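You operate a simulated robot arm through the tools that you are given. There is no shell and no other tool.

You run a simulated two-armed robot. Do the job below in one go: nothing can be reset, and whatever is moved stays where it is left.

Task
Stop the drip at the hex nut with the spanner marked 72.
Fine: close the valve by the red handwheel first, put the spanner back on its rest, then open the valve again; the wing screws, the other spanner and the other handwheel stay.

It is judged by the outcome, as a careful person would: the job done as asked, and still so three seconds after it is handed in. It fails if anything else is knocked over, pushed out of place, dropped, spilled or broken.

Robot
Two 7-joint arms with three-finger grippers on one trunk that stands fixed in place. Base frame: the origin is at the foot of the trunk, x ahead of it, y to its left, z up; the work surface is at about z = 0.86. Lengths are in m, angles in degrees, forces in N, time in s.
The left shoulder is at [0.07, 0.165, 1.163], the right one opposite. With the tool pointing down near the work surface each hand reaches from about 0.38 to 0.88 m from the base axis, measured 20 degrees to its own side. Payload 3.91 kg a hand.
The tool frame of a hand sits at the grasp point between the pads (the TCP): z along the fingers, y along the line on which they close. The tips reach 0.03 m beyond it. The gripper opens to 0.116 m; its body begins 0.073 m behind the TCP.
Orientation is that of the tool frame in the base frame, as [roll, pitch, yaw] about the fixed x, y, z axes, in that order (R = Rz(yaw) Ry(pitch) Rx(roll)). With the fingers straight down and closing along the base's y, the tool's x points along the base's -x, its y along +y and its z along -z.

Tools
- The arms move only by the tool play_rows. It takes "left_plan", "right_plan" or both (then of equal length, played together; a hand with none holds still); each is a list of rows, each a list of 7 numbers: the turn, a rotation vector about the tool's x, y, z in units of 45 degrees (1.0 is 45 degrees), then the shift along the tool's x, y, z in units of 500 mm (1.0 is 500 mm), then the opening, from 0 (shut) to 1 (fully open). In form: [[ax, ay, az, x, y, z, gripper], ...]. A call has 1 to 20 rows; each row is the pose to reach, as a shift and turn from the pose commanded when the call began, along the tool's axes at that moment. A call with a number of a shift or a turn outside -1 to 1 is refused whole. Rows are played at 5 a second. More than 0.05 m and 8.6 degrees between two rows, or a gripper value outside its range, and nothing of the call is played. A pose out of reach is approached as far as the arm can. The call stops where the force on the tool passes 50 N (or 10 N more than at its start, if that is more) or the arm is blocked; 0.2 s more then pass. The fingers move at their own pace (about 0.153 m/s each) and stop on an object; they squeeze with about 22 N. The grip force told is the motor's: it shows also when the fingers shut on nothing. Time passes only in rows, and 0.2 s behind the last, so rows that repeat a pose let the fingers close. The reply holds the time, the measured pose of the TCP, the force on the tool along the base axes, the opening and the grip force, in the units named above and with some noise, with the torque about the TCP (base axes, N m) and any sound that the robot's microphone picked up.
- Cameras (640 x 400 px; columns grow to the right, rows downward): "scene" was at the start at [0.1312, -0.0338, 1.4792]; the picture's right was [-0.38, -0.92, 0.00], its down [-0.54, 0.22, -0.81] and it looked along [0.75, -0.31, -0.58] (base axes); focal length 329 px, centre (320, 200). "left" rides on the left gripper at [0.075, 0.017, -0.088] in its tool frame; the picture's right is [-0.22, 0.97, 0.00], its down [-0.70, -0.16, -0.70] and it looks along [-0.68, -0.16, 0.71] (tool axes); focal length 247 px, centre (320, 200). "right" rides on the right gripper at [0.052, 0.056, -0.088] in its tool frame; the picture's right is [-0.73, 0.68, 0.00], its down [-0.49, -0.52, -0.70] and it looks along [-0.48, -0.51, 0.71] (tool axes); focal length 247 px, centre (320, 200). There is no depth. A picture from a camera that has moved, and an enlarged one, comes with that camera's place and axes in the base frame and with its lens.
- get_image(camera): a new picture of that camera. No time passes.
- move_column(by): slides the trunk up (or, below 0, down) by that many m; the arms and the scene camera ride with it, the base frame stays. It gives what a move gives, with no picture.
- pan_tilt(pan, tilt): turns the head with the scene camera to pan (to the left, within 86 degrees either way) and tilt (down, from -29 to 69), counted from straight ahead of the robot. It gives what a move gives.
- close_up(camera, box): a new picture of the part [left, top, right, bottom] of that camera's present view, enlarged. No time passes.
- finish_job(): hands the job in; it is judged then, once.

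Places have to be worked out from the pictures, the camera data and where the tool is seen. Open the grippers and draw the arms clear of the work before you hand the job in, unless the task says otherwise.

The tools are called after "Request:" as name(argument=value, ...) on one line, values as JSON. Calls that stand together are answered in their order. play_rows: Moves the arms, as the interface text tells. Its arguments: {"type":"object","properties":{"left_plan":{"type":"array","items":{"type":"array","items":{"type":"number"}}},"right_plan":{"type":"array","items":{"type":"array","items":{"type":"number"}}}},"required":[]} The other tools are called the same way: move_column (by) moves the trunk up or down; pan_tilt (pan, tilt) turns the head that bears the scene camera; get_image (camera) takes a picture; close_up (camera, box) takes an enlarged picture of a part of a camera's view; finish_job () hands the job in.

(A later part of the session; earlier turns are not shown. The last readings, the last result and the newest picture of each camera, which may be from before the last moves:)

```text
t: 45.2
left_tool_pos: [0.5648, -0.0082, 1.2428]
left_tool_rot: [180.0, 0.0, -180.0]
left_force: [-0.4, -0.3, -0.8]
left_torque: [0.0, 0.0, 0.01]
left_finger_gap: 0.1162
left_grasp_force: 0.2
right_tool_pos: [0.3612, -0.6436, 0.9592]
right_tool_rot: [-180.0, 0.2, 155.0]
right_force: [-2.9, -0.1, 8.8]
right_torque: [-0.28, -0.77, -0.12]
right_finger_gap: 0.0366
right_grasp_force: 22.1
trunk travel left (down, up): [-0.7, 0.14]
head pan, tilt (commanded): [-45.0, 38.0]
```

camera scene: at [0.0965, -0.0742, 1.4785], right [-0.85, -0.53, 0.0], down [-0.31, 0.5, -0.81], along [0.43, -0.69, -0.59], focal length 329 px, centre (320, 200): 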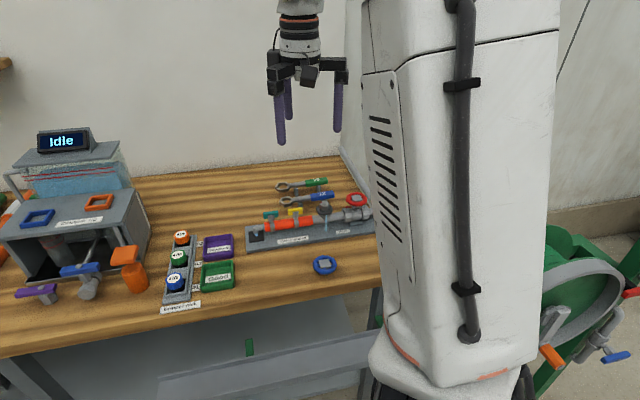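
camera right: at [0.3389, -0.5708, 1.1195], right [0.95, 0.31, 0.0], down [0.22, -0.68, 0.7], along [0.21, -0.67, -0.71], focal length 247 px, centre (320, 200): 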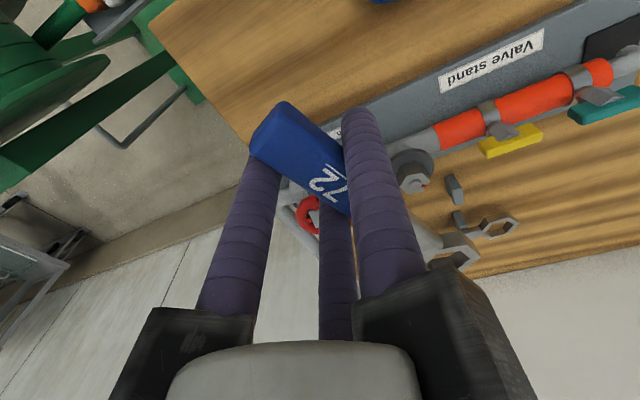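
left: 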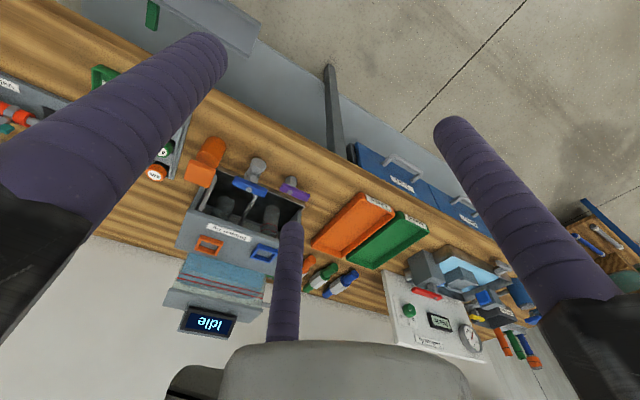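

The contact point moved to the ring's near side, so I went slightly too far; both readings also hint at the +y side. I step back half a millimetre and 0.5 mm toward +y, keeping light pressure.

Request:
play_rows(right_plan=[[0, 0, 0, 0.0007, 0.0006, 0, 0], [0, 0, 0, 0.0014, 0.0013, 0.001, 0], [0, 0, 0, 0.0014, 0.0013, 0.001, 0]])

Request:
close_up(camera="scene", box=[391, 183, 415, 213])

Request:
close_up(camera="right", box=[415, 195, 485, 265])

```text
t: 46.0
left_tool_pos: [0.5647, -0.0101, 1.2421]
left_tool_rot: [180.0, 0.1, -179.9]
left_force: [-0.6, 0.6, 0.7]
left_torque: [-0.01, 0.02, -0.01]
left_finger_gap: 0.1159
left_grasp_force: 0.0
right_tool_pos: [0.3614, -0.6447, 0.9586]
right_tool_rot: [180.0, 0.1, 154.8]
right_force: [0.5, -2.1, 8.8]
right_torque: [-0.32, -0.88, -0.29]
right_finger_gap: 0.0364
right_grasp_force: 22.4
trunk travel left (down, up): [-0.7, 0.14]
head pan, tilt (commanded): [-45.0, 38.0]
```

```text
13.33 times, centred on (403, 198) of scene
camera zoom: at [0.1104, -0.0604, 1.4756], right [-0.71, -0.71, 0.0], down [-0.43, 0.43, -0.79], along [0.56, -0.56, -0.62], focal length 4386 px, centre (-787, 227)
```

zoom: 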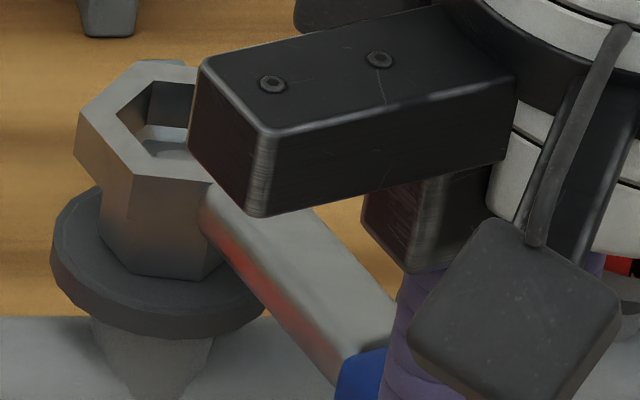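

```text
5.71 times, centred on (450, 230) of right
camera zoom: at [0.3384, -0.5717, 1.0469], right [0.95, 0.31, 0.0], down [0.22, -0.68, 0.7], along [0.22, -0.67, -0.71], focal length 1411 px, centre (-423, 29)
```

zoom: 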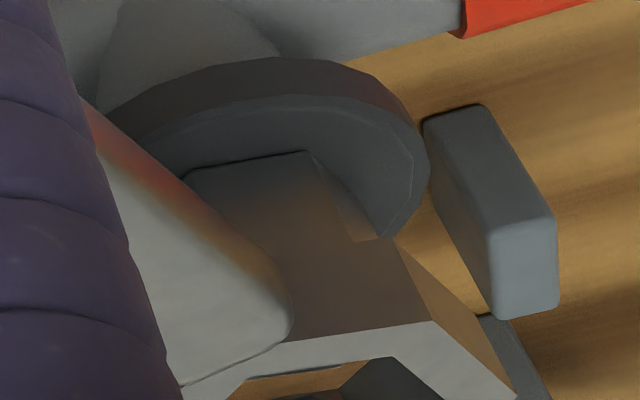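

Still resting on top, and the spanner begins to tilt slightly. I ease off and look into the ring's hole to see how the nut and stud sit in it.

Request:
play_rows(right_plan=[[0, 0, 0, 0, 0, -0.004, 0], [0, 0, 0, 0, 0, -0.007, 0], [0, 0, 0, 0, 0, -0.007, 0]])

Request:
close_up(camera="scene", box=[395, 184, 409, 198])

Request:
close_up(camera="right", box=[425, 220, 495, 280])

```text
t: 46.8
left_tool_pos: [0.566, -0.0096, 1.2425]
left_tool_rot: [-179.9, 0.1, 180.0]
left_force: [-0.1, 0.5, -0.8]
left_torque: [0.0, 0.01, 0.02]
left_finger_gap: 0.1161
left_grasp_force: 0.0
right_tool_pos: [0.3622, -0.6454, 0.9616]
right_tool_rot: [-180.0, -0.1, 155.0]
right_force: [-0.2, 0.4, -1.5]
right_torque: [-0.01, 0.02, 0.0]
right_finger_gap: 0.0367
right_grasp_force: 22.2
trunk travel left (down, up): [-0.7, 0.14]
head pan, tilt (commanded): [-45.0, 38.0]
```

```text
16.00 times, centred on (402, 191) of scene
camera zoom: at [0.1111, -0.0612, 1.4754], right [-0.71, -0.71, 0.0], down [-0.44, 0.44, -0.79], along [0.56, -0.56, -0.62], focal length 5264 px, centre (-992, 344)
```

zoom: 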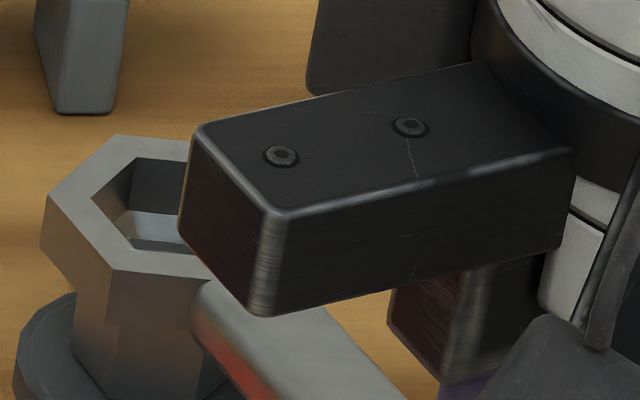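

```text
6.67 times, centred on (460, 250) of right
camera zoom: at [0.3388, -0.5719, 1.0494], right [0.95, 0.31, 0.0], down [0.22, -0.68, 0.7], along [0.21, -0.67, -0.71], focal length 1646 px, centre (-613, -133)
```

zoom: 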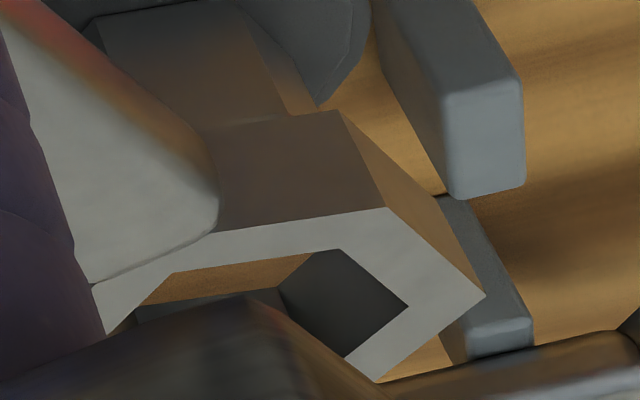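

Contact starts at TCP z ≈ 0.960 and the pressure point is now near the ring's centre, so a small angle mismatch may remain. I sweep the ring clockwise from -5° to +5° about the nut's axis under light pressure so that the hexagons can find each other.

Request:
play_rows(right_plan=[[0, 0, -0.055, -0.0011, -0.0097, 0, 0], [0, 0, -0.111, -0.0023, -0.0193, 0, 0], [0, 0, -0.111, -0.0023, -0.0193, 0.004, 0], [0, 0, -0.111, -0.0023, -0.0193, 0.006, 0], [0, 0, -0.0667, -0.0012, -0.0116, 0.006, 0], [0, 0, -0.0222, -0.0003, -0.0039, 0.006, 0], [0, 0, 0.0222, 0.0003, 0.0039, 0.006, 0], [0, 0, 0.0667, 0.0006, 0.0116, 0.006, 0], [0, 0, 0.111, 0.0006, 0.0194, 0.006, 0], [0, 0, 0.111, 0.0006, 0.0194, 0.006, 0]])

Request:
close_up(camera="scene", box=[391, 183, 415, 213])

Request:
close_up(camera="right", box=[415, 195, 485, 265])

```text
t: 49.0
left_tool_pos: [0.5654, -0.0102, 1.2422]
left_tool_rot: [-180.0, 0.0, -180.0]
left_force: [-0.5, 0.6, 0.1]
left_torque: [0.0, -0.05, -0.01]
left_finger_gap: 0.1161
left_grasp_force: 0.1
right_tool_pos: [0.3653, -0.6345, 0.9588]
right_tool_rot: [-180.0, 0.0, 149.9]
right_force: [0.9, -0.3, 2.3]
right_torque: [-0.17, -0.29, -0.01]
right_finger_gap: 0.0366
right_grasp_force: 22.4
trunk travel left (down, up): [-0.7, 0.14]
head pan, tilt (commanded): [-45.0, 38.0]
```

```text
13.33 times, centred on (403, 198) of scene
camera zoom: at [0.1108, -0.0609, 1.4755], right [-0.71, -0.71, 0.0], down [-0.44, 0.44, -0.79], along [0.56, -0.56, -0.62], focal length 4386 px, centre (-787, 227)
```

zoom: 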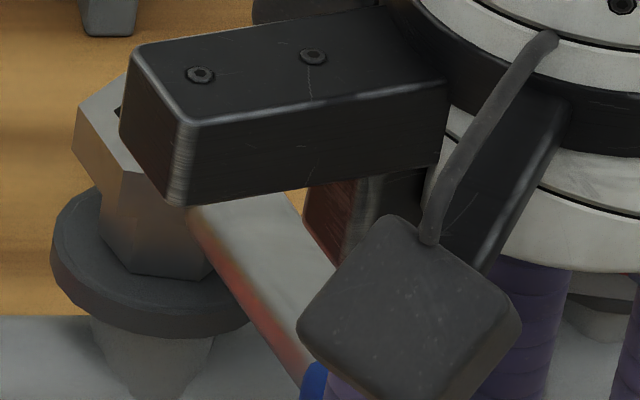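

```text
5.71 times, centred on (450, 230) of right
camera zoom: at [0.3489, -0.5608, 1.047], right [0.97, 0.22, 0.0], down [0.16, -0.7, 0.7], along [0.16, -0.68, -0.71], focal length 1411 px, centre (-423, 29)
```

zoom: 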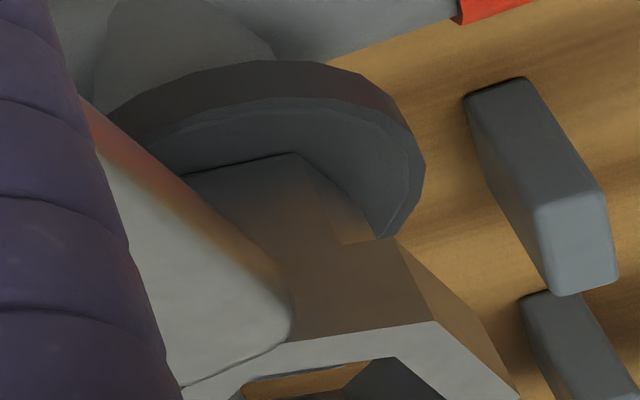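

Not engaged yet. Both present views look along nearly the same direction, so I raise the ring 3 mm and bring the left hand's camera around for a view from another side, moving the left arm in free space.

Request:
play_rows(right_plan=[[0, 0, -0.055, -0.0003, -0.0097, -0.004, 0], [0, 0, -0.111, -0.0006, -0.0194, -0.006, 0], [0, 0, -0.111, -0.0006, -0.0194, -0.006, 0]])

Request:
play_rows(left_plan=[[0, 0, 0.137, 0, -0.05, 0, 1], [0, 0, 0.274, 0, -0.1, 0, 1], [0, 0, 0.411, 0, -0.15, 0, 1], [0, 0, 0.548, 0, -0.2, 0, 1], [0, 0, 0.685, 0, -0.25, 0, 1], [0, 0, 0.685, 0, -0.25, 0, 1]])

Request:
get_image(camera="left")

Request:
get_image(camera="scene")

```text
t: 49.8
left_tool_pos: [0.5661, -0.0095, 1.2423]
left_tool_rot: [180.0, -0.1, -180.0]
left_force: [-1.0, -0.4, 0.3]
left_torque: [-0.02, 0.01, 0.01]
left_finger_gap: 0.116
left_grasp_force: 0.0
right_tool_pos: [0.3598, -0.6451, 0.9613]
right_tool_rot: [180.0, 0.0, 154.9]
right_force: [-0.3, 0.3, -1.5]
right_torque: [0.0, 0.04, -0.03]
right_finger_gap: 0.0364
right_grasp_force: 22.0
trunk travel left (down, up): [-0.7, 0.14]
head pan, tilt (commanded): [-45.0, 38.0]
```

```text
t: 51.2
left_tool_pos: [0.5653, -0.1347, 1.2422]
left_tool_rot: [-180.0, 0.0, 149.1]
left_force: [-0.9, -0.3, 0.0]
left_torque: [0.0, 0.02, 0.0]
left_finger_gap: 0.1162
left_grasp_force: 0.0
right_tool_pos: [0.3605, -0.643, 0.961]
right_tool_rot: [-180.0, 0.0, 155.0]
right_force: [0.1, 0.6, -0.5]
right_torque: [0.01, 0.02, -0.06]
right_finger_gap: 0.0364
right_grasp_force: 21.7
trunk travel left (down, up): [-0.7, 0.14]
head pan, tilt (commanded): [-45.0, 38.0]
```

```text
taken
camera left: at [0.5111, -0.082, 1.3307], right [0.69, 0.72, 0.0], down [0.52, -0.49, 0.7], along [0.5, -0.49, -0.71], focal length 247 px, centre (320, 200)
```

left: 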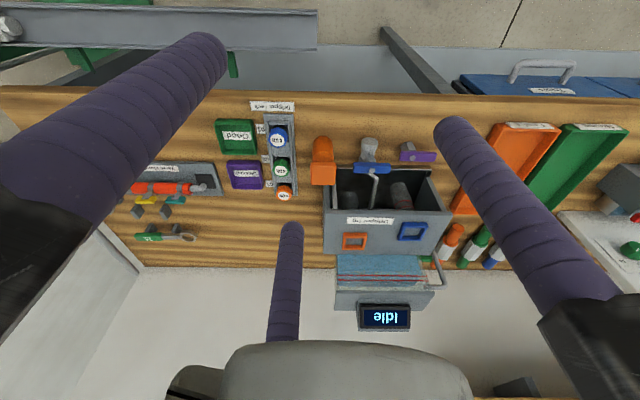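

```text
taken
camera scene: at [0.111, -0.0604, 1.4755], right [-0.71, -0.71, 0.0], down [-0.44, 0.44, -0.79], along [0.56, -0.56, -0.62], focal length 329 px, centre (320, 200)
```

scene: 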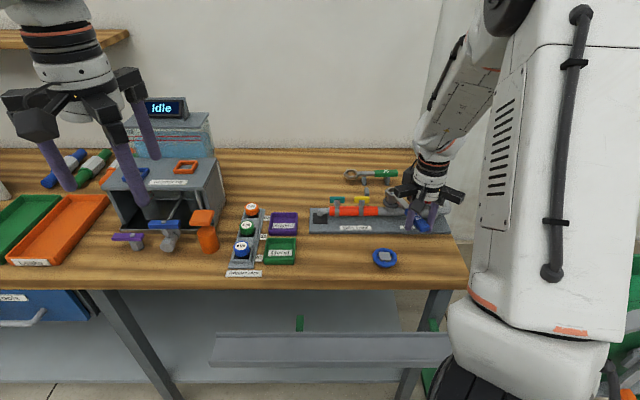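

The left hand is moving freely. I continue it to about (0.567, -0.326, 1.24), turning so its camera looks toward the nut.

Request:
play_rows(left_plan=[[0, 0, 0.137, -0.039, -0.0656, 0, 1], [0, 0, 0.274, -0.078, -0.131, 0, 1], [0, 0, 0.411, -0.118, -0.197, 0, 1], [0, 0, 0.548, -0.157, -0.262, 0, 1], [0, 0, 0.685, -0.1962, -0.3278, 0, 1], [0, 0, 0.685, -0.1962, -0.3278, 0, 1]])

Request:
play_rows(left_plan=[[0, 0, 0.137, 0, 0, 0, 1], [0, 0, 0.274, 0, 0, 0, 1], [0, 0, 0.411, 0, 0, 0, 1], [0, 0, 0.548, 0, 0, 0, 1], [0, 0, 0.685, 0, 0, 0, 1], [0, 0, 0.685, 0, 0, 0, 1]])

Request:
get_image(camera="left")

Request:
get_image(camera="scene")

```text
t: 52.6
left_tool_pos: [0.5345, -0.2508, 1.2275]
left_tool_rot: [-179.9, -0.2, 118.3]
left_force: [0.8, -0.3, -0.9]
left_torque: [0.0, 0.05, -0.01]
left_finger_gap: 0.1159
left_grasp_force: 0.0
left hand out of reach, approached as far as the arm can: row 3, 4, 5, 6
right_tool_pos: [0.3633, -0.6439, 0.9595]
right_tool_rot: [-180.0, -0.1, 155.0]
right_force: [1.1, 0.0, -1.3]
right_torque: [0.04, 0.03, -0.06]
right_finger_gap: 0.0367
right_grasp_force: 21.3
trunk travel left (down, up): [-0.7, 0.14]
head pan, tilt (commanded): [-45.0, 38.0]
```

```text
t: 54.2
left_tool_pos: [0.5551, -0.2267, 1.2451]
left_tool_rot: [-179.7, 2.2, 89.9]
left_force: [0.0, -0.3, 0.1]
left_torque: [-0.01, 0.0, 0.02]
left_finger_gap: 0.1163
left_grasp_force: 0.0
right_tool_pos: [0.3594, -0.6445, 0.9624]
right_tool_rot: [180.0, -0.1, 154.8]
right_force: [0.1, 0.7, -0.5]
right_torque: [-0.01, 0.03, 0.03]
right_finger_gap: 0.0366
right_grasp_force: 21.6
trunk travel left (down, up): [-0.7, 0.14]
head pan, tilt (commanded): [-45.0, 38.0]
stopped in row 6 (left hand): the arm was blocked; the commanded pose is now the measured one
```

```text
taken
camera left: at [0.5726, -0.1489, 1.3303], right [0.97, -0.23, 0.0], down [-0.16, -0.67, 0.73], along [-0.16, -0.71, -0.69], focal length 247 px, centre (320, 200)
```

left: 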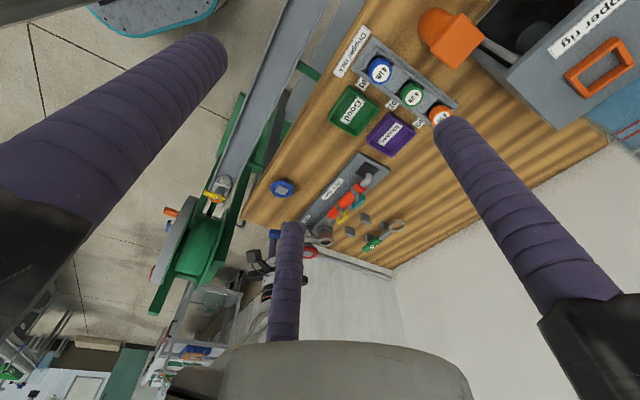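

```text
taken
camera scene: at [0.1115, -0.0612, 1.4754], right [-0.71, -0.71, 0.0], down [-0.44, 0.44, -0.79], along [0.56, -0.56, -0.62], focal length 329 px, centre (320, 200)
```

scene: 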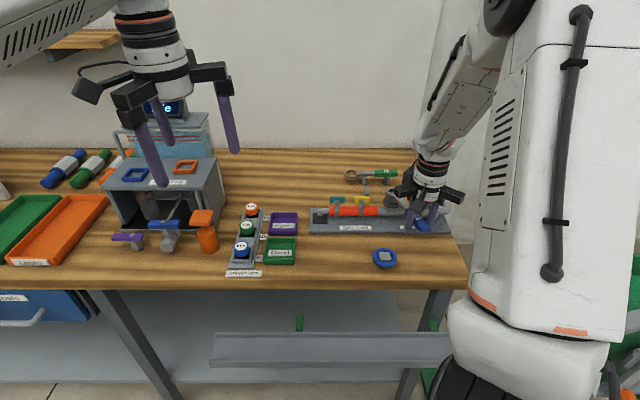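

The left arm is at its limit there, but its camera does see the nut region just beside its finger. I zoom in.

Request:
close_up(camera="left", box=[300, 215, 350, 255])

Request:
close_up(camera="left", box=[316, 226, 334, 244])

```text
10.00 times, centred on (325, 235) of left
camera zoom: at [0.5726, -0.1489, 1.3303], right [0.97, -0.23, 0.0], down [-0.16, -0.67, 0.73], along [-0.16, -0.71, -0.69], focal length 2470 px, centre (270, -150)
```

zoom: 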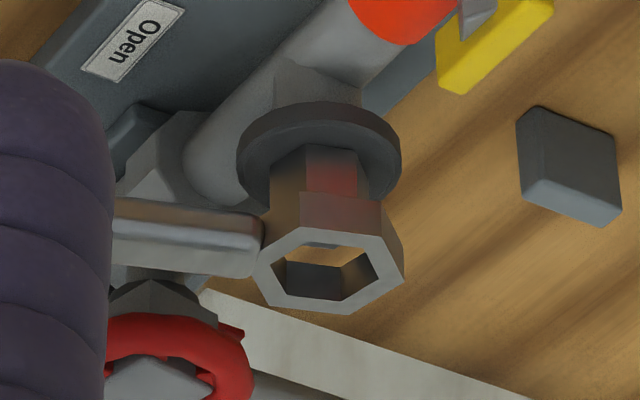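

```text
16.00 times, centred on (325, 235) of left
camera zoom: at [0.5726, -0.1489, 1.3303], right [0.97, -0.23, 0.0], down [-0.16, -0.67, 0.73], along [-0.16, -0.71, -0.69], focal length 3952 px, centre (240, -360)
```

zoom: 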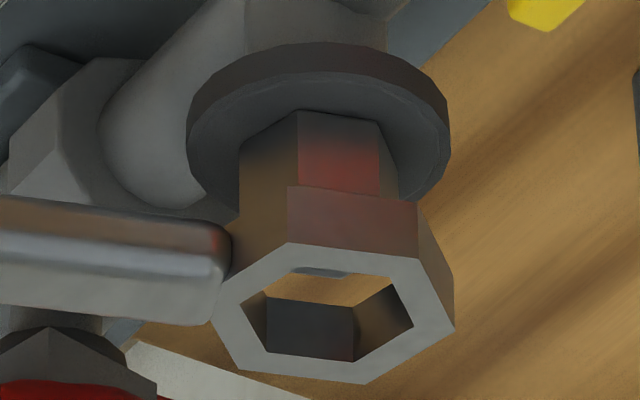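

The left camera shows it clearly: nut and ring angles match, and the ring is about 1.5 mm too far from the hand (the corrected contact torques agree). I pull it back 1.5 mm along the handle and lower again gently.

Request:
play_rows(right_plan=[[0, 0, 0, 0.0014, 0.0009, 0, 0], [0, 0, 0, 0.0028, 0.0018, 0, 0], [0, 0, 0, 0.0028, 0.0018, 0.003, 0], [0, 0, 0, 0.0028, 0.0018, 0.006, 0], [0, 0, 0, 0.0028, 0.0018, 0.008, 0], [0, 0, 0, 0.0028, 0.0018, 0.008, 0]])

Request:
close_up(camera="left", box=[316, 226, 334, 244])

Request:
close_up(camera="scene", box=[391, 183, 415, 213])

```text
t: 55.6
left_tool_pos: [0.5538, -0.2273, 1.2454]
left_tool_rot: [-179.9, 2.2, 89.8]
left_force: [-0.4, 0.4, -0.2]
left_torque: [-0.01, 0.04, 0.04]
left_finger_gap: 0.116
left_grasp_force: 0.1
right_tool_pos: [0.3596, -0.6425, 0.9574]
right_tool_rot: [-180.0, 0.1, 154.9]
right_force: [-0.7, -0.3, 4.7]
right_torque: [-0.21, -0.46, -0.1]
right_finger_gap: 0.0366
right_grasp_force: 22.3
trunk travel left (down, up): [-0.7, 0.14]
head pan, tilt (commanded): [-45.0, 38.0]
```

```text
16.00 times, centred on (325, 235) of left
camera zoom: at [0.5712, -0.1487, 1.3319], right [0.97, -0.23, 0.01], down [-0.16, -0.67, 0.73], along [-0.16, -0.71, -0.69], focal length 3952 px, centre (240, -360)
```

zoom: 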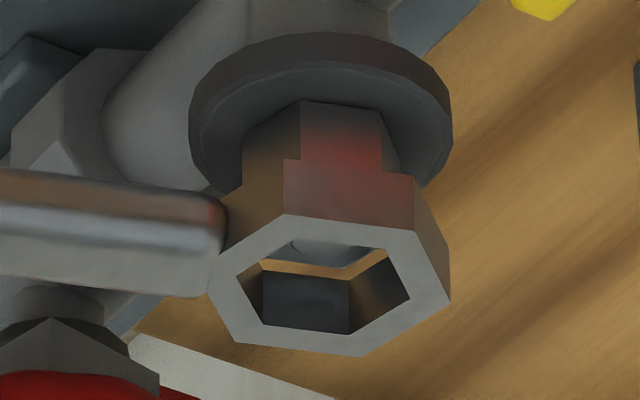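

```text
13.33 times, centred on (403, 198) of scene
camera zoom: at [0.1106, -0.0608, 1.4756], right [-0.71, -0.71, 0.0], down [-0.44, 0.44, -0.79], along [0.56, -0.56, -0.62], focal length 4386 px, centre (-787, 227)
```

zoom: 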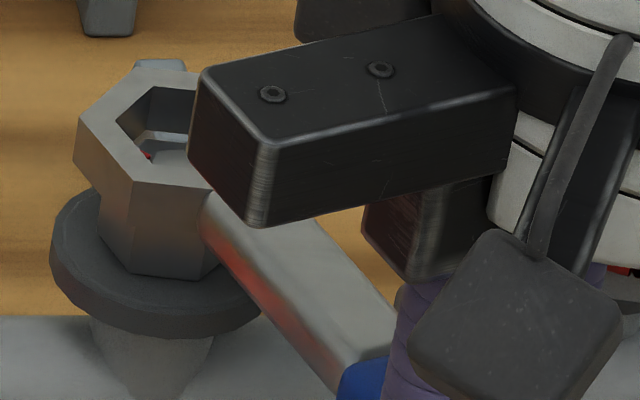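

The lateral offset is now nearly zero, but it still rests on something on the near side. I zoom in as far as possible from the left camera to see the gap between ring and nut.

Request:
close_up(camera="left", box=[321, 229, 331, 239])

Request:
close_up(camera="left", box=[296, 220, 336, 246])

Request:
close_up(camera="right", box=[400, 190, 490, 270])

```text
16.00 times, centred on (326, 234) of left
camera zoom: at [0.5712, -0.1487, 1.3319], right [0.97, -0.23, 0.01], down [-0.16, -0.67, 0.73], along [-0.16, -0.71, -0.69], focal length 3952 px, centre (224, -344)
```

zoom: 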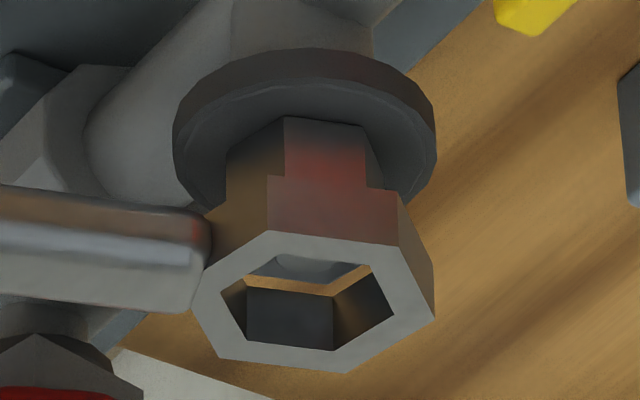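

```text
15.38 times, centred on (316, 233) of left
camera zoom: at [0.5712, -0.1487, 1.3319], right [0.97, -0.23, 0.01], down [-0.16, -0.67, 0.73], along [-0.16, -0.71, -0.69], focal length 3800 px, centre (382, -308)
```

zoom: 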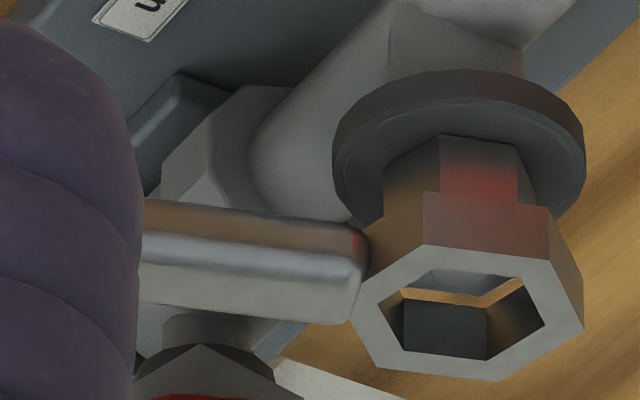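

```text
5.00 times, centred on (445, 230) of right
camera zoom: at [0.337, -0.5701, 1.0464], right [0.95, 0.31, 0.0], down [0.22, -0.68, 0.7], along [0.22, -0.67, -0.71], focal length 1235 px, centre (-305, 50)
```

zoom: 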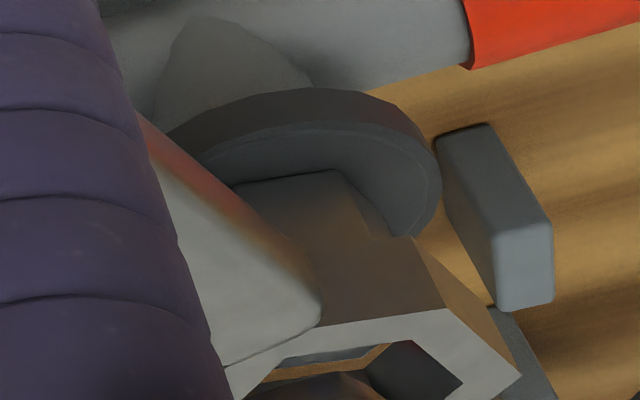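

Fit of all corners: the ring is centred on the nut within a few tenths of a millimetre now, with maybe a few degrees of angle error left. I sweep the angle again at this better position: first 6° counter-clockwise, then clockwise through to +6°, with light pressure.

Request:
play_rows(right_plan=[[0, 0, -0.0444, -0.0007, -0.0077, -0.002, 0], [0, 0, -0.0889, -0.0017, -0.0154, -0.002, 0], [0, 0, -0.1333, -0.003, -0.0231, -0.002, 0], [0, 0, -0.1333, -0.003, -0.0231, 0.003, 0], [0, 0, -0.0889, -0.0017, -0.0154, 0.003, 0], [0, 0, -0.0444, -0.0007, -0.0077, 0.003, 0], [0, 0, 0.0, 0.0, 0.0, 0.003, 0], [0, 0, 0.0444, 0.0005, 0.0077, 0.003, 0], [0, 0, 0.0889, 0.0006, 0.0155, 0.003, 0], [0, 0, 0.1333, 0.0006, 0.0233, 0.003, 0], [0, 0, 0.1333, 0.0006, 0.0233, 0.003, 0]])

Request:
close_up(camera="left", box=[316, 226, 334, 244])

Request:
close_up(camera="scene", box=[391, 183, 415, 213])

```text
t: 58.0
left_tool_pos: [0.5523, -0.2257, 1.2467]
left_tool_rot: [-179.9, 2.1, 89.8]
left_force: [0.8, 0.2, -0.6]
left_torque: [-0.01, 0.01, -0.02]
left_finger_gap: 0.1159
left_grasp_force: 0.0
right_tool_pos: [0.3642, -0.6321, 0.9572]
right_tool_rot: [-180.0, 0.1, 148.9]
right_force: [-2.1, -0.1, 4.3]
right_torque: [-0.19, -0.48, -0.06]
right_finger_gap: 0.0367
right_grasp_force: 22.0
trunk travel left (down, up): [-0.7, 0.14]
head pan, tilt (commanded): [-45.0, 38.0]
```

```text
16.00 times, centred on (325, 235) of left
camera zoom: at [0.571, -0.1485, 1.3319], right [0.97, -0.23, 0.01], down [-0.16, -0.67, 0.73], along [-0.16, -0.71, -0.69], focal length 3952 px, centre (240, -360)
```

zoom: 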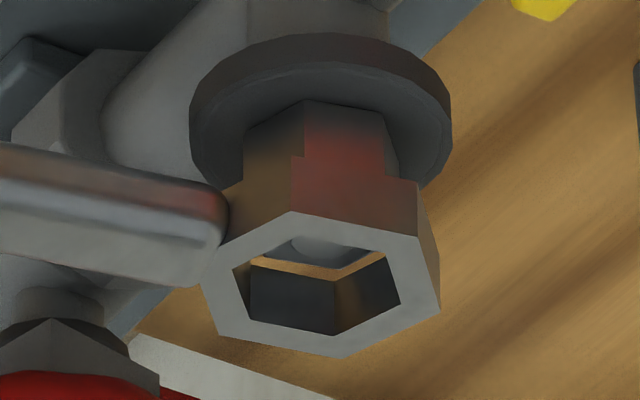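

```text
13.33 times, centred on (403, 198) of scene
camera zoom: at [0.1103, -0.0606, 1.4755], right [-0.71, -0.71, 0.0], down [-0.43, 0.44, -0.79], along [0.56, -0.56, -0.62], focal length 4386 px, centre (-787, 227)
```

zoom: 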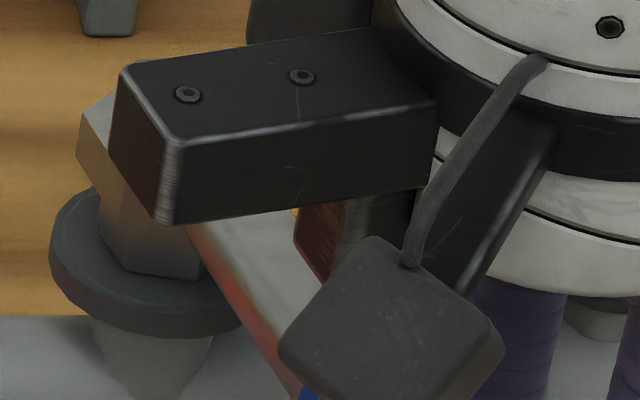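

The nut seems to have followed by a few degrees, but the ring drifted about 1 mm while turning, so my estimate of the ring's place in the hand needs refining. I look at the handle in the hand camera to get its angle in the grip.

Request:
play_rows(right_plan=[[0, 0, 0, 0, 0, -0.008, 0], [0, 0, 0, 0, 0, -0.012, 0], [0, 0, 0, 0, 0, -0.012, 0]])

Request:
close_up(camera="right", box=[230, 80, 390, 230])

Request:
close_up(camera="right", box=[390, 190, 490, 280])

Request:
close_up(camera="left", box=[316, 226, 334, 244])

```text
t: 58.8
left_tool_pos: [0.5539, -0.2274, 1.2462]
left_tool_rot: [-179.7, 2.2, 89.8]
left_force: [0.6, 0.2, 0.1]
left_torque: [0.0, 0.01, 0.01]
left_finger_gap: 0.1161
left_grasp_force: 0.1
right_tool_pos: [0.3652, -0.6332, 0.963]
right_tool_rot: [-180.0, 0.0, 148.9]
right_force: [0.2, 0.0, -0.6]
right_torque: [-0.02, 0.03, 0.01]
right_finger_gap: 0.0366
right_grasp_force: 22.3
trunk travel left (down, up): [-0.7, 0.14]
head pan, tilt (commanded): [-45.0, 38.0]
```

```text
2.67 times, centred on (310, 155) of right
camera zoom: at [0.3497, -0.5579, 1.05], right [0.98, 0.21, 0.0], down [0.15, -0.7, 0.7], along [0.14, -0.68, -0.71], focal length 659 px, centre (347, 320)
```

zoom: 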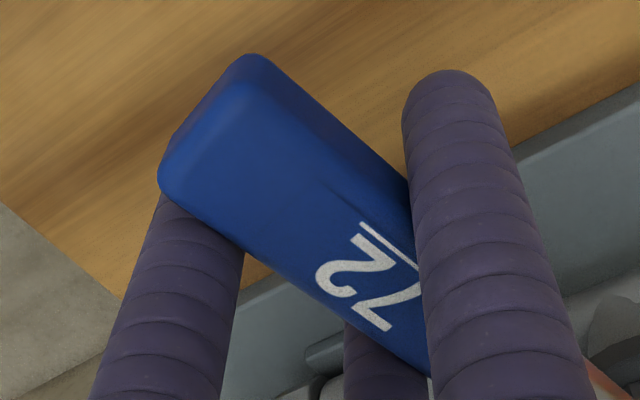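

```text
4.44 times, centred on (440, 235) of right
camera zoom: at [0.3497, -0.5579, 1.05], right [0.98, 0.21, 0.0], down [0.15, -0.7, 0.7], along [0.14, -0.68, -0.71], focal length 1098 px, centre (-213, 44)
```

zoom: 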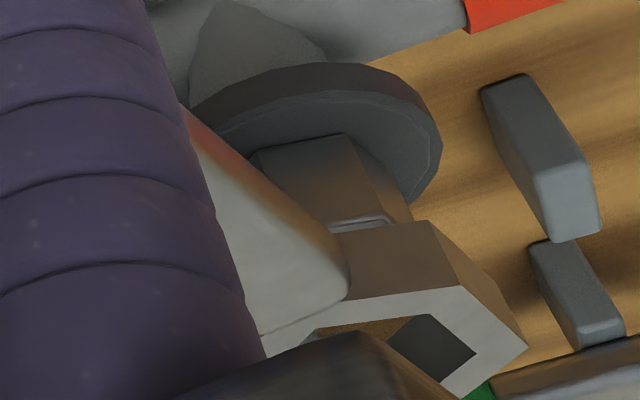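

```text
16.00 times, centred on (325, 235) of left
camera zoom: at [0.5722, -0.1493, 1.3313], right [0.97, -0.23, 0.01], down [-0.16, -0.67, 0.73], along [-0.16, -0.71, -0.69], focal length 3952 px, centre (240, -360)
```

zoom: 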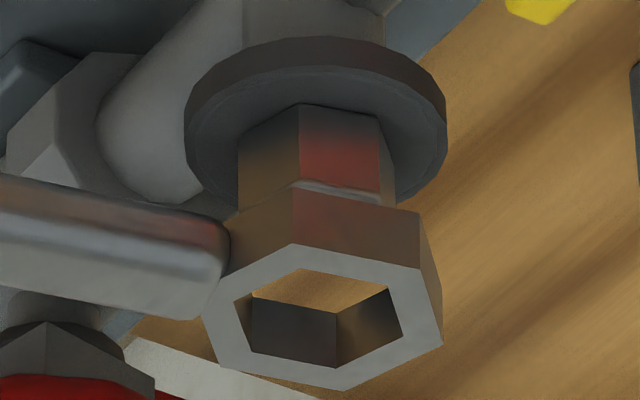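

Now I see the nut's top rim clearly: the nut is about 18 mm tall, so the ring was only resting on it. Angle and left-view lateral position match within about 1° and 0.1 mm; I check the remaining direction in the scene view.

Request:
close_up(camera="scene", box=[390, 184, 410, 208])

Request:
close_up(camera="right", box=[430, 215, 480, 265])

```text
16.00 times, centred on (400, 196) of scene
camera zoom: at [0.1115, -0.0616, 1.4754], right [-0.71, -0.71, 0.0], down [-0.44, 0.44, -0.79], along [0.56, -0.56, -0.62], focal length 5264 px, centre (-960, 264)
```

zoom: 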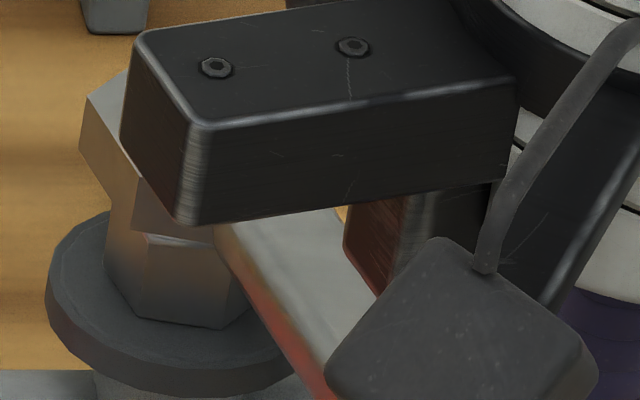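

```text
8.00 times, centred on (455, 240) of right
camera zoom: at [0.3497, -0.5579, 1.05], right [0.98, 0.21, 0.0], down [0.15, -0.7, 0.7], along [0.14, -0.68, -0.71], focal length 1976 px, centre (-760, -120)
```

zoom: 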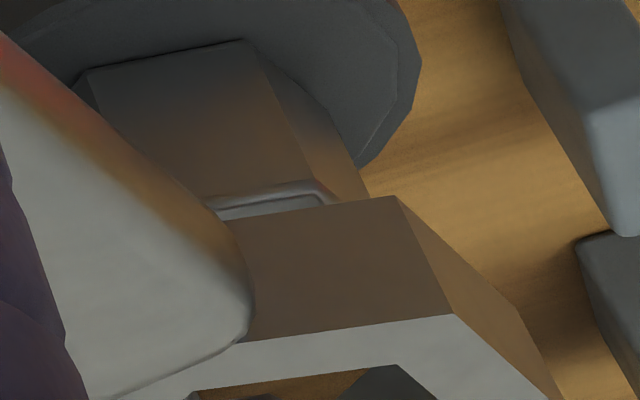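

The scene and hand views agree: the ring is about 1.6 mm too far toward -y. I correct that at the present angle and lower again.

Request:
play_rows(right_plan=[[0, 0, 0, 0.0006, 0.0015, 0, 0], [0, 0, 0, 0.0012, 0.003, 0, 0], [0, 0, 0, 0.0012, 0.003, 0.004, 0], [0, 0, 0, 0.0012, 0.003, 0.008, 0], [0, 0, 0, 0.0012, 0.003, 0.012, 0], [0, 0, 0, 0.0012, 0.003, 0.014, 0], [0, 0, 0, 0.0012, 0.003, 0.014, 0]])

Request:
close_up(camera="left", box=[316, 226, 334, 244])

```text
t: 60.4
left_tool_pos: [0.5537, -0.2248, 1.247]
left_tool_rot: [-179.9, 2.1, 89.9]
left_force: [0.5, 0.0, -0.6]
left_torque: [-0.01, -0.03, -0.02]
left_finger_gap: 0.1161
left_grasp_force: 0.0
right_tool_pos: [0.365, -0.6315, 0.9555]
right_tool_rot: [180.0, 0.1, 149.1]
right_force: [0.5, -0.6, 4.3]
right_torque: [-0.39, -0.49, -0.01]
right_finger_gap: 0.0363
right_grasp_force: 22.1
trunk travel left (down, up): [-0.7, 0.14]
head pan, tilt (commanded): [-45.0, 38.0]
```

```text
16.00 times, centred on (325, 235) of left
camera zoom: at [0.5714, -0.1485, 1.3319], right [0.97, -0.23, 0.01], down [-0.16, -0.67, 0.73], along [-0.16, -0.71, -0.69], focal length 3952 px, centre (240, -360)
```

zoom: 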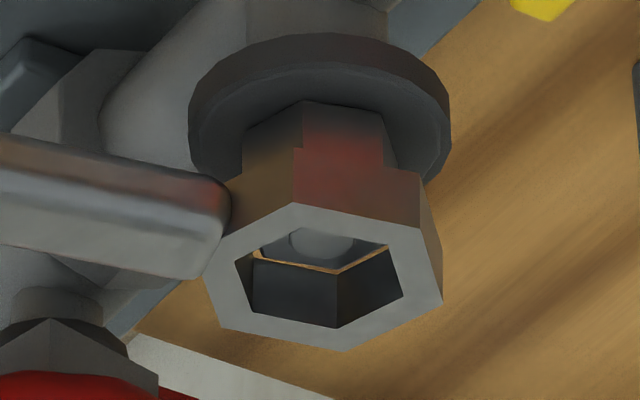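

The pressure point flipped from the +y side to the -y side of the ring, so the right spot is in between. I move back about 1 mm under light pressure.

Request:
play_rows(right_plan=[[0, 0, 0, 0, -0.0008, 0, 0], [0, 0, 0, 0, -0.0016, 0, 0], [0, 0, 0, 0, -0.0022, 0.001, 0], [0, 0, 0, 0, -0.0022, 0.002, 0], [0, 0, 0, 0, -0.0022, 0.002, 0]])

Request:
close_up(camera="left", box=[316, 226, 334, 244])

```text
t: 61.6
left_tool_pos: [0.5539, -0.2276, 1.2467]
left_tool_rot: [-179.9, 2.3, 89.7]
left_force: [0.6, 0.0, -0.1]
left_torque: [0.01, 0.03, 0.0]
left_finger_gap: 0.116
left_grasp_force: 0.1
right_tool_pos: [0.3641, -0.6328, 0.9531]
right_tool_rot: [179.9, 0.1, 148.9]
right_force: [0.5, -0.1, -1.7]
right_torque: [0.05, 0.1, 0.09]
right_finger_gap: 0.0362
right_grasp_force: 21.8
trunk travel left (down, up): [-0.7, 0.14]
head pan, tilt (commanded): [-45.0, 38.0]
```

```text
16.00 times, centred on (325, 235) of left
camera zoom: at [0.572, -0.1491, 1.3315], right [0.97, -0.23, 0.01], down [-0.16, -0.67, 0.73], along [-0.16, -0.71, -0.69], focal length 3952 px, centre (240, -360)
```

zoom: 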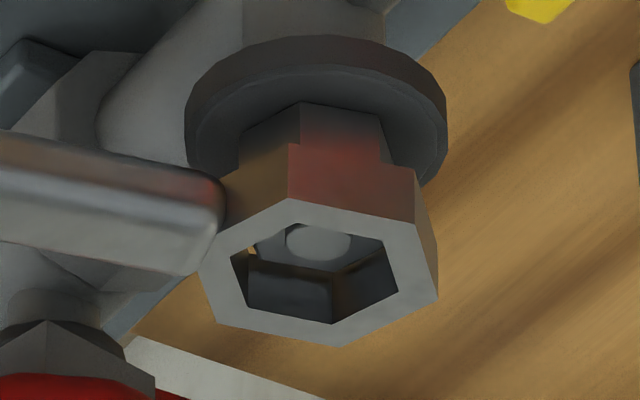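

It dropped in: no more upward force at z 0.953 and the stud shows inside the ring. I lower another 6 mm for a fuller engagement.

Request:
play_rows(right_plan=[[0, 0, 0, 0, 0, 0.003, 0], [0, 0, 0, 0, 0, 0.006, 0], [0, 0, 0, 0, 0, 0.009, 0], [0, 0, 0, 0, 0, 0.012, 0], [0, 0, 0, 0, 0, 0.012, 0]])

Request:
close_up(camera="left", box=[316, 226, 334, 244])

Request:
close_up(camera="scene", box=[385, 180, 425, 220])

```text
t: 62.8
left_tool_pos: [0.5538, -0.2277, 1.2462]
left_tool_rot: [-179.9, 2.2, 89.8]
left_force: [0.5, -0.5, 0.0]
left_torque: [-0.01, 0.0, 0.01]
left_finger_gap: 0.1158
left_grasp_force: 0.1
right_tool_pos: [0.3631, -0.6315, 0.9463]
right_tool_rot: [180.0, 0.0, 149.0]
right_force: [0.8, -1.5, -1.6]
right_torque: [-0.01, 0.04, 0.03]
right_finger_gap: 0.0366
right_grasp_force: 21.8
trunk travel left (down, up): [-0.7, 0.14]
head pan, tilt (commanded): [-45.0, 38.0]
```

```text
16.00 times, centred on (325, 235) of left
camera zoom: at [0.572, -0.1491, 1.3315], right [0.97, -0.23, 0.01], down [-0.16, -0.67, 0.73], along [-0.16, -0.71, -0.69], focal length 3952 px, centre (240, -360)
```

zoom: 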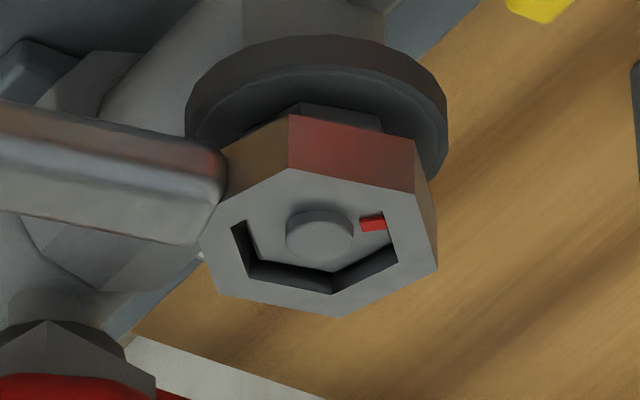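

```text
10.00 times, centred on (405, 200) of scene
camera zoom: at [0.1114, -0.0614, 1.4754], right [-0.71, -0.71, 0.0], down [-0.44, 0.44, -0.79], along [0.56, -0.56, -0.62], focal length 3290 px, centre (-530, 200)
```

zoom: 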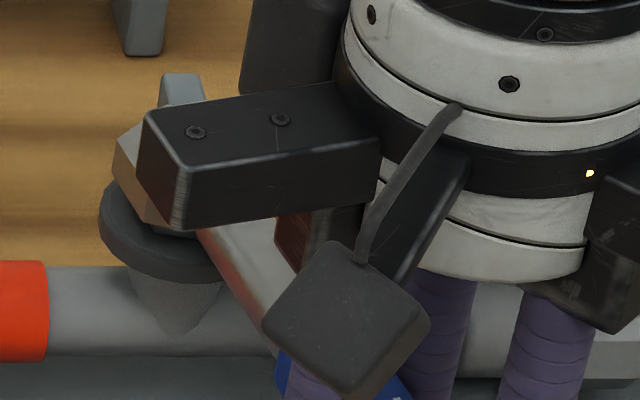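

Fully engaged: the nut's top, stud and red mark show inside the ring. I now turn clockwise about the nut's axis, first 12°, and watch the forces.

Request:
play_rows(right_plan=[[0, 0, 0.0889, 0.0005, 0.0155, 0, 0], [0, 0, 0.1778, -0.0001, 0.031, 0, 0], [0, 0, 0.2667, -0.0017, 0.0465, 0, 0], [0, 0, 0.2667, -0.0017, 0.0465, 0, 0]])

Request:
close_up(camera="left", box=[316, 226, 334, 244])

```text
t: 63.8
left_tool_pos: [0.5537, -0.2266, 1.246]
left_tool_rot: [-179.7, 2.2, 89.7]
left_force: [-0.7, 0.6, 0.2]
left_torque: [-0.01, 0.0, 0.05]
left_finger_gap: 0.1163
left_grasp_force: 0.0
right_tool_pos: [0.3781, -0.6119, 0.9474]
right_tool_rot: [-179.9, 0.0, 137.0]
right_force: [3.5, -1.0, -0.6]
right_torque: [-0.09, -0.1, 0.11]
right_finger_gap: 0.0365
right_grasp_force: 21.8
trunk travel left (down, up): [-0.7, 0.14]
head pan, tilt (commanded): [-45.0, 38.0]
```

```text
16.00 times, centred on (325, 235) of left
camera zoom: at [0.572, -0.1493, 1.3315], right [0.97, -0.23, 0.01], down [-0.16, -0.67, 0.73], along [-0.16, -0.71, -0.69], focal length 3952 px, centre (240, -360)
```

zoom: 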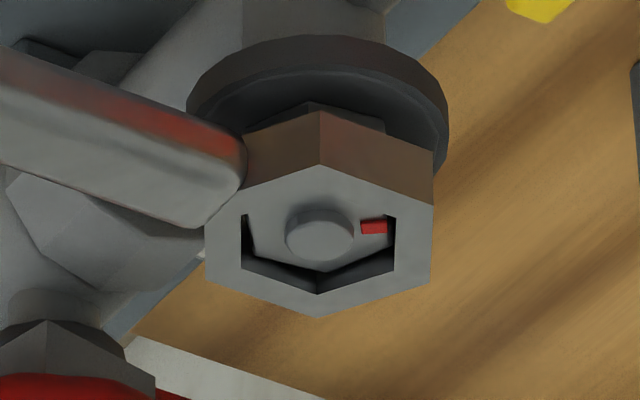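

The ring has taken up its play around the nut; the nut itself barely moved. I turn on by 16°.

Request:
play_rows(right_plan=[[0, 0, 0.0889, 0.0005, 0.0155, 0, 0], [0, 0, 0.1778, -0.0001, 0.031, 0, 0], [0, 0, 0.2667, -0.0017, 0.0465, 0, 0], [0, 0, 0.3556, -0.0045, 0.0618, 0, 0], [0, 0, 0.3556, -0.0045, 0.0618, 0, 0]])

Request:
close_up(camera="left", box=[316, 226, 334, 244])

```text
t: 65.0
left_tool_pos: [0.5538, -0.2276, 1.2452]
left_tool_rot: [-179.8, 2.2, 89.7]
left_force: [-0.9, 0.8, 0.2]
left_torque: [-0.01, 0.02, -0.01]
left_finger_gap: 0.116
left_grasp_force: 0.2
right_tool_pos: [0.401, -0.5916, 0.9482]
right_tool_rot: [180.0, -0.1, 120.9]
right_force: [4.8, -3.9, -0.4]
right_torque: [0.05, 0.04, 0.21]
right_finger_gap: 0.0364
right_grasp_force: 22.0
trunk travel left (down, up): [-0.7, 0.14]
head pan, tilt (commanded): [-45.0, 38.0]
```

```text
16.00 times, centred on (325, 235) of left
camera zoom: at [0.5723, -0.1496, 1.3312], right [0.97, -0.23, 0.01], down [-0.16, -0.67, 0.73], along [-0.16, -0.71, -0.69], focal length 3952 px, centre (240, -360)
```

zoom: 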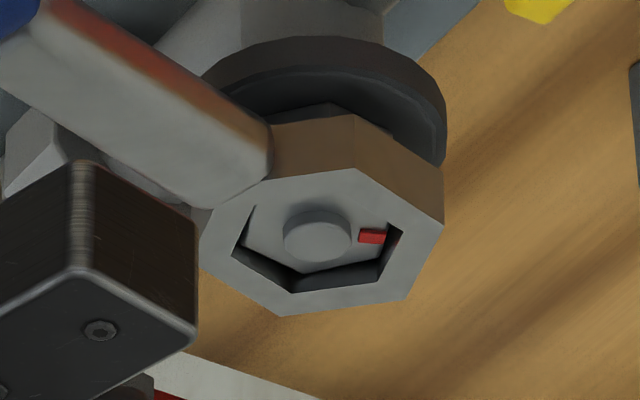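

The nut is turning now (its red mark moved about 11° clockwise) with little resistance. The tool is pulled 6 N toward the nut, so I correct 1.3 mm inward while turning another 20°.

Request:
play_rows(right_plan=[[0, 0, 0.0889, -0.001, 0.0155, 0, 0], [0, 0, 0.1778, -0.0027, 0.031, 0, 0], [0, 0, 0.2667, -0.0043, 0.0465, 0, 0], [0, 0, 0.3556, -0.0071, 0.0618, 0, 0], [0, 0, 0.4444, -0.0108, 0.0768, 0, 0], [0, 0, 0.4444, -0.0108, 0.0768, 0, 0]])

Request:
close_up(camera="left", box=[316, 226, 334, 244])

Request:
close_up(camera="scene", box=[360, 170, 480, 280])

```text
t: 66.4
left_tool_pos: [0.5538, -0.2264, 1.2452]
left_tool_rot: [-179.7, 2.2, 89.8]
left_force: [-0.1, -0.5, 0.1]
left_torque: [0.01, -0.01, 0.0]
left_finger_gap: 0.1161
left_grasp_force: 0.0
right_tool_pos: [0.4351, -0.5735, 0.9488]
right_tool_rot: [180.0, -0.1, 101.0]
right_force: [-0.2, 5.3, -2.9]
right_torque: [0.3, 0.08, 0.13]
right_finger_gap: 0.0365
right_grasp_force: 21.7
trunk travel left (down, up): [-0.7, 0.14]
head pan, tilt (commanded): [-45.0, 38.0]
```

```text
16.00 times, centred on (325, 235) of left
camera zoom: at [0.5719, -0.1487, 1.3315], right [0.97, -0.23, 0.01], down [-0.16, -0.67, 0.73], along [-0.16, -0.71, -0.69], focal length 3952 px, centre (240, -360)
```

zoom: 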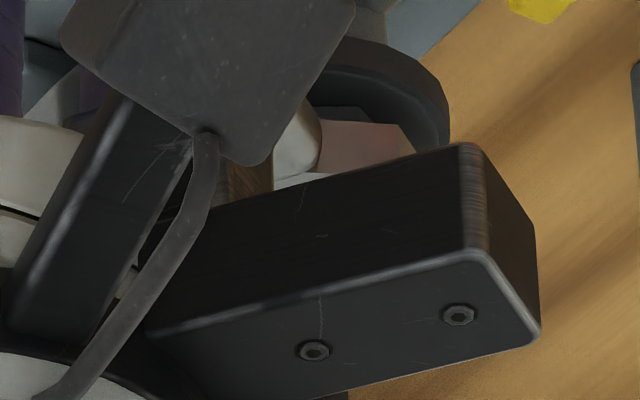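

```text
3.64 times, centred on (420, 225) of scene
camera zoom: at [0.1112, -0.0609, 1.4754], right [-0.71, -0.71, 0.0], down [-0.44, 0.44, -0.79], along [0.56, -0.56, -0.62], focal length 1196 px, centre (-44, 109)
```

zoom: 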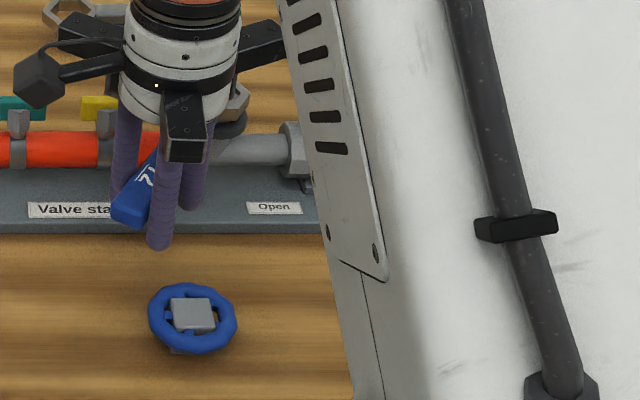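

The nut turns freely so far (about 30° net). Finger clearances toward the wing screws allow about 14° more; I turn on while easing out 0.6 mm.

Request:
play_rows(right_plan=[[0, 0, 0.1111, 0.0009, 0.0194, 0, 0], [0, 0, 0.2222, 0.0002, 0.0388, 0, 0], [0, 0, 0.3111, -0.0018, 0.0542, 0, 0], [0, 0, 0.3111, -0.0018, 0.0542, 0, 0]])

Request:
close_up(camera="scene", box=[330, 160, 450, 260])

Request:
get_image(camera="right")

```text
t: 67.4
left_tool_pos: [0.5493, -0.2278, 1.2465]
left_tool_rot: [-180.0, 2.1, 89.8]
left_force: [-0.7, -0.6, 0.8]
left_torque: [0.0, 0.03, -0.02]
left_finger_gap: 0.1159
left_grasp_force: 0.0
right_tool_pos: [0.4576, -0.5729, 0.9479]
right_tool_rot: [179.9, -0.1, 86.8]
right_force: [-23.9, -2.2, -2.1]
right_torque: [0.64, 0.09, 0.88]
right_finger_gap: 0.0374
right_grasp_force: 22.3
trunk travel left (down, up): [-0.7, 0.14]
head pan, tilt (commanded): [-45.0, 38.0]
```

```text
4.00 times, centred on (390, 210) of scene
camera zoom: at [0.1067, -0.0623, 1.4757], right [-0.71, -0.71, 0.0], down [-0.43, 0.44, -0.79], along [0.56, -0.56, -0.61], focal length 1316 px, centre (40, 160)
```

zoom: 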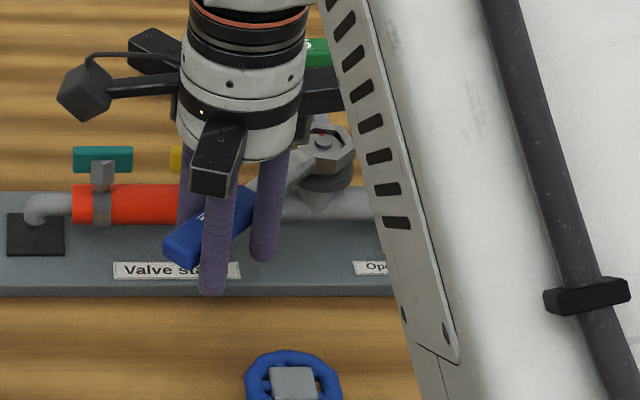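

```text
taken
camera right: at [0.5179, -0.5235, 1.0366], right [0.64, -0.77, 0.0], down [-0.55, -0.46, 0.7], along [-0.54, -0.45, -0.71], focal length 247 px, centre (320, 200)
```

right: 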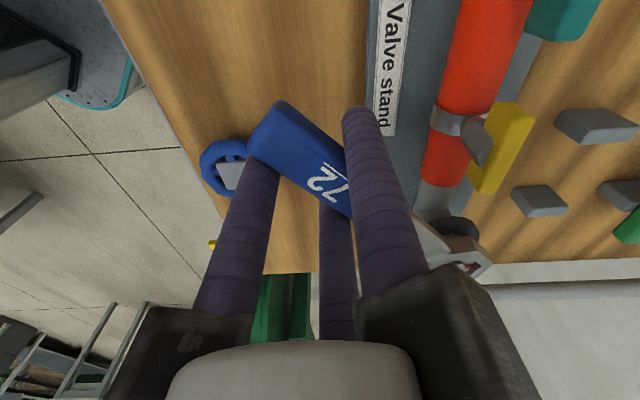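

Now a firm resistance: about 24 N at the handle, roughly 2.6 N m at the nut. I look at the nut's red mark to see how far it has turned.

Request:
close_up(camera="scene", box=[398, 180, 428, 215])

Request:
close_up(camera="left", box=[310, 220, 340, 250])

```text
11.43 times, centred on (413, 198) of scene
camera zoom: at [0.1067, -0.0623, 1.4757], right [-0.71, -0.71, 0.0], down [-0.43, 0.44, -0.79], along [0.56, -0.56, -0.61], focal length 3760 px, centre (-743, 229)
```

zoom: 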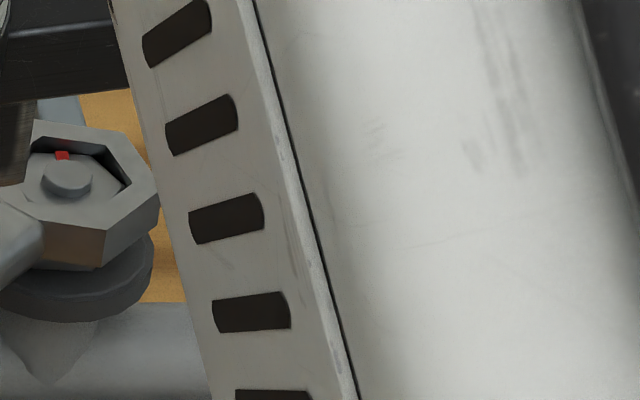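

```text
13.33 times, centred on (325, 235) of left
camera zoom: at [0.5676, -0.1505, 1.3328], right [0.97, -0.23, 0.01], down [-0.16, -0.67, 0.72], along [-0.16, -0.71, -0.69], focal length 3293 px, centre (253, -267)
```

zoom: 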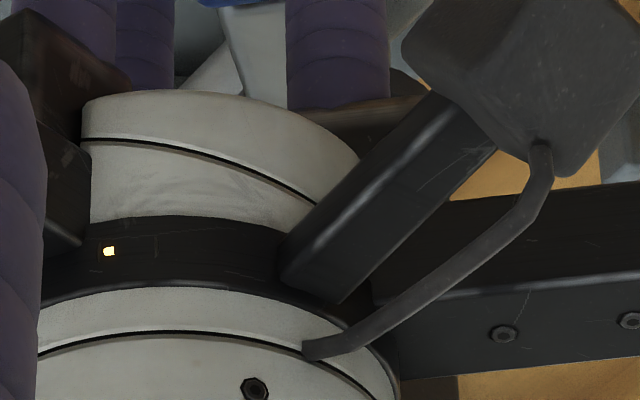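

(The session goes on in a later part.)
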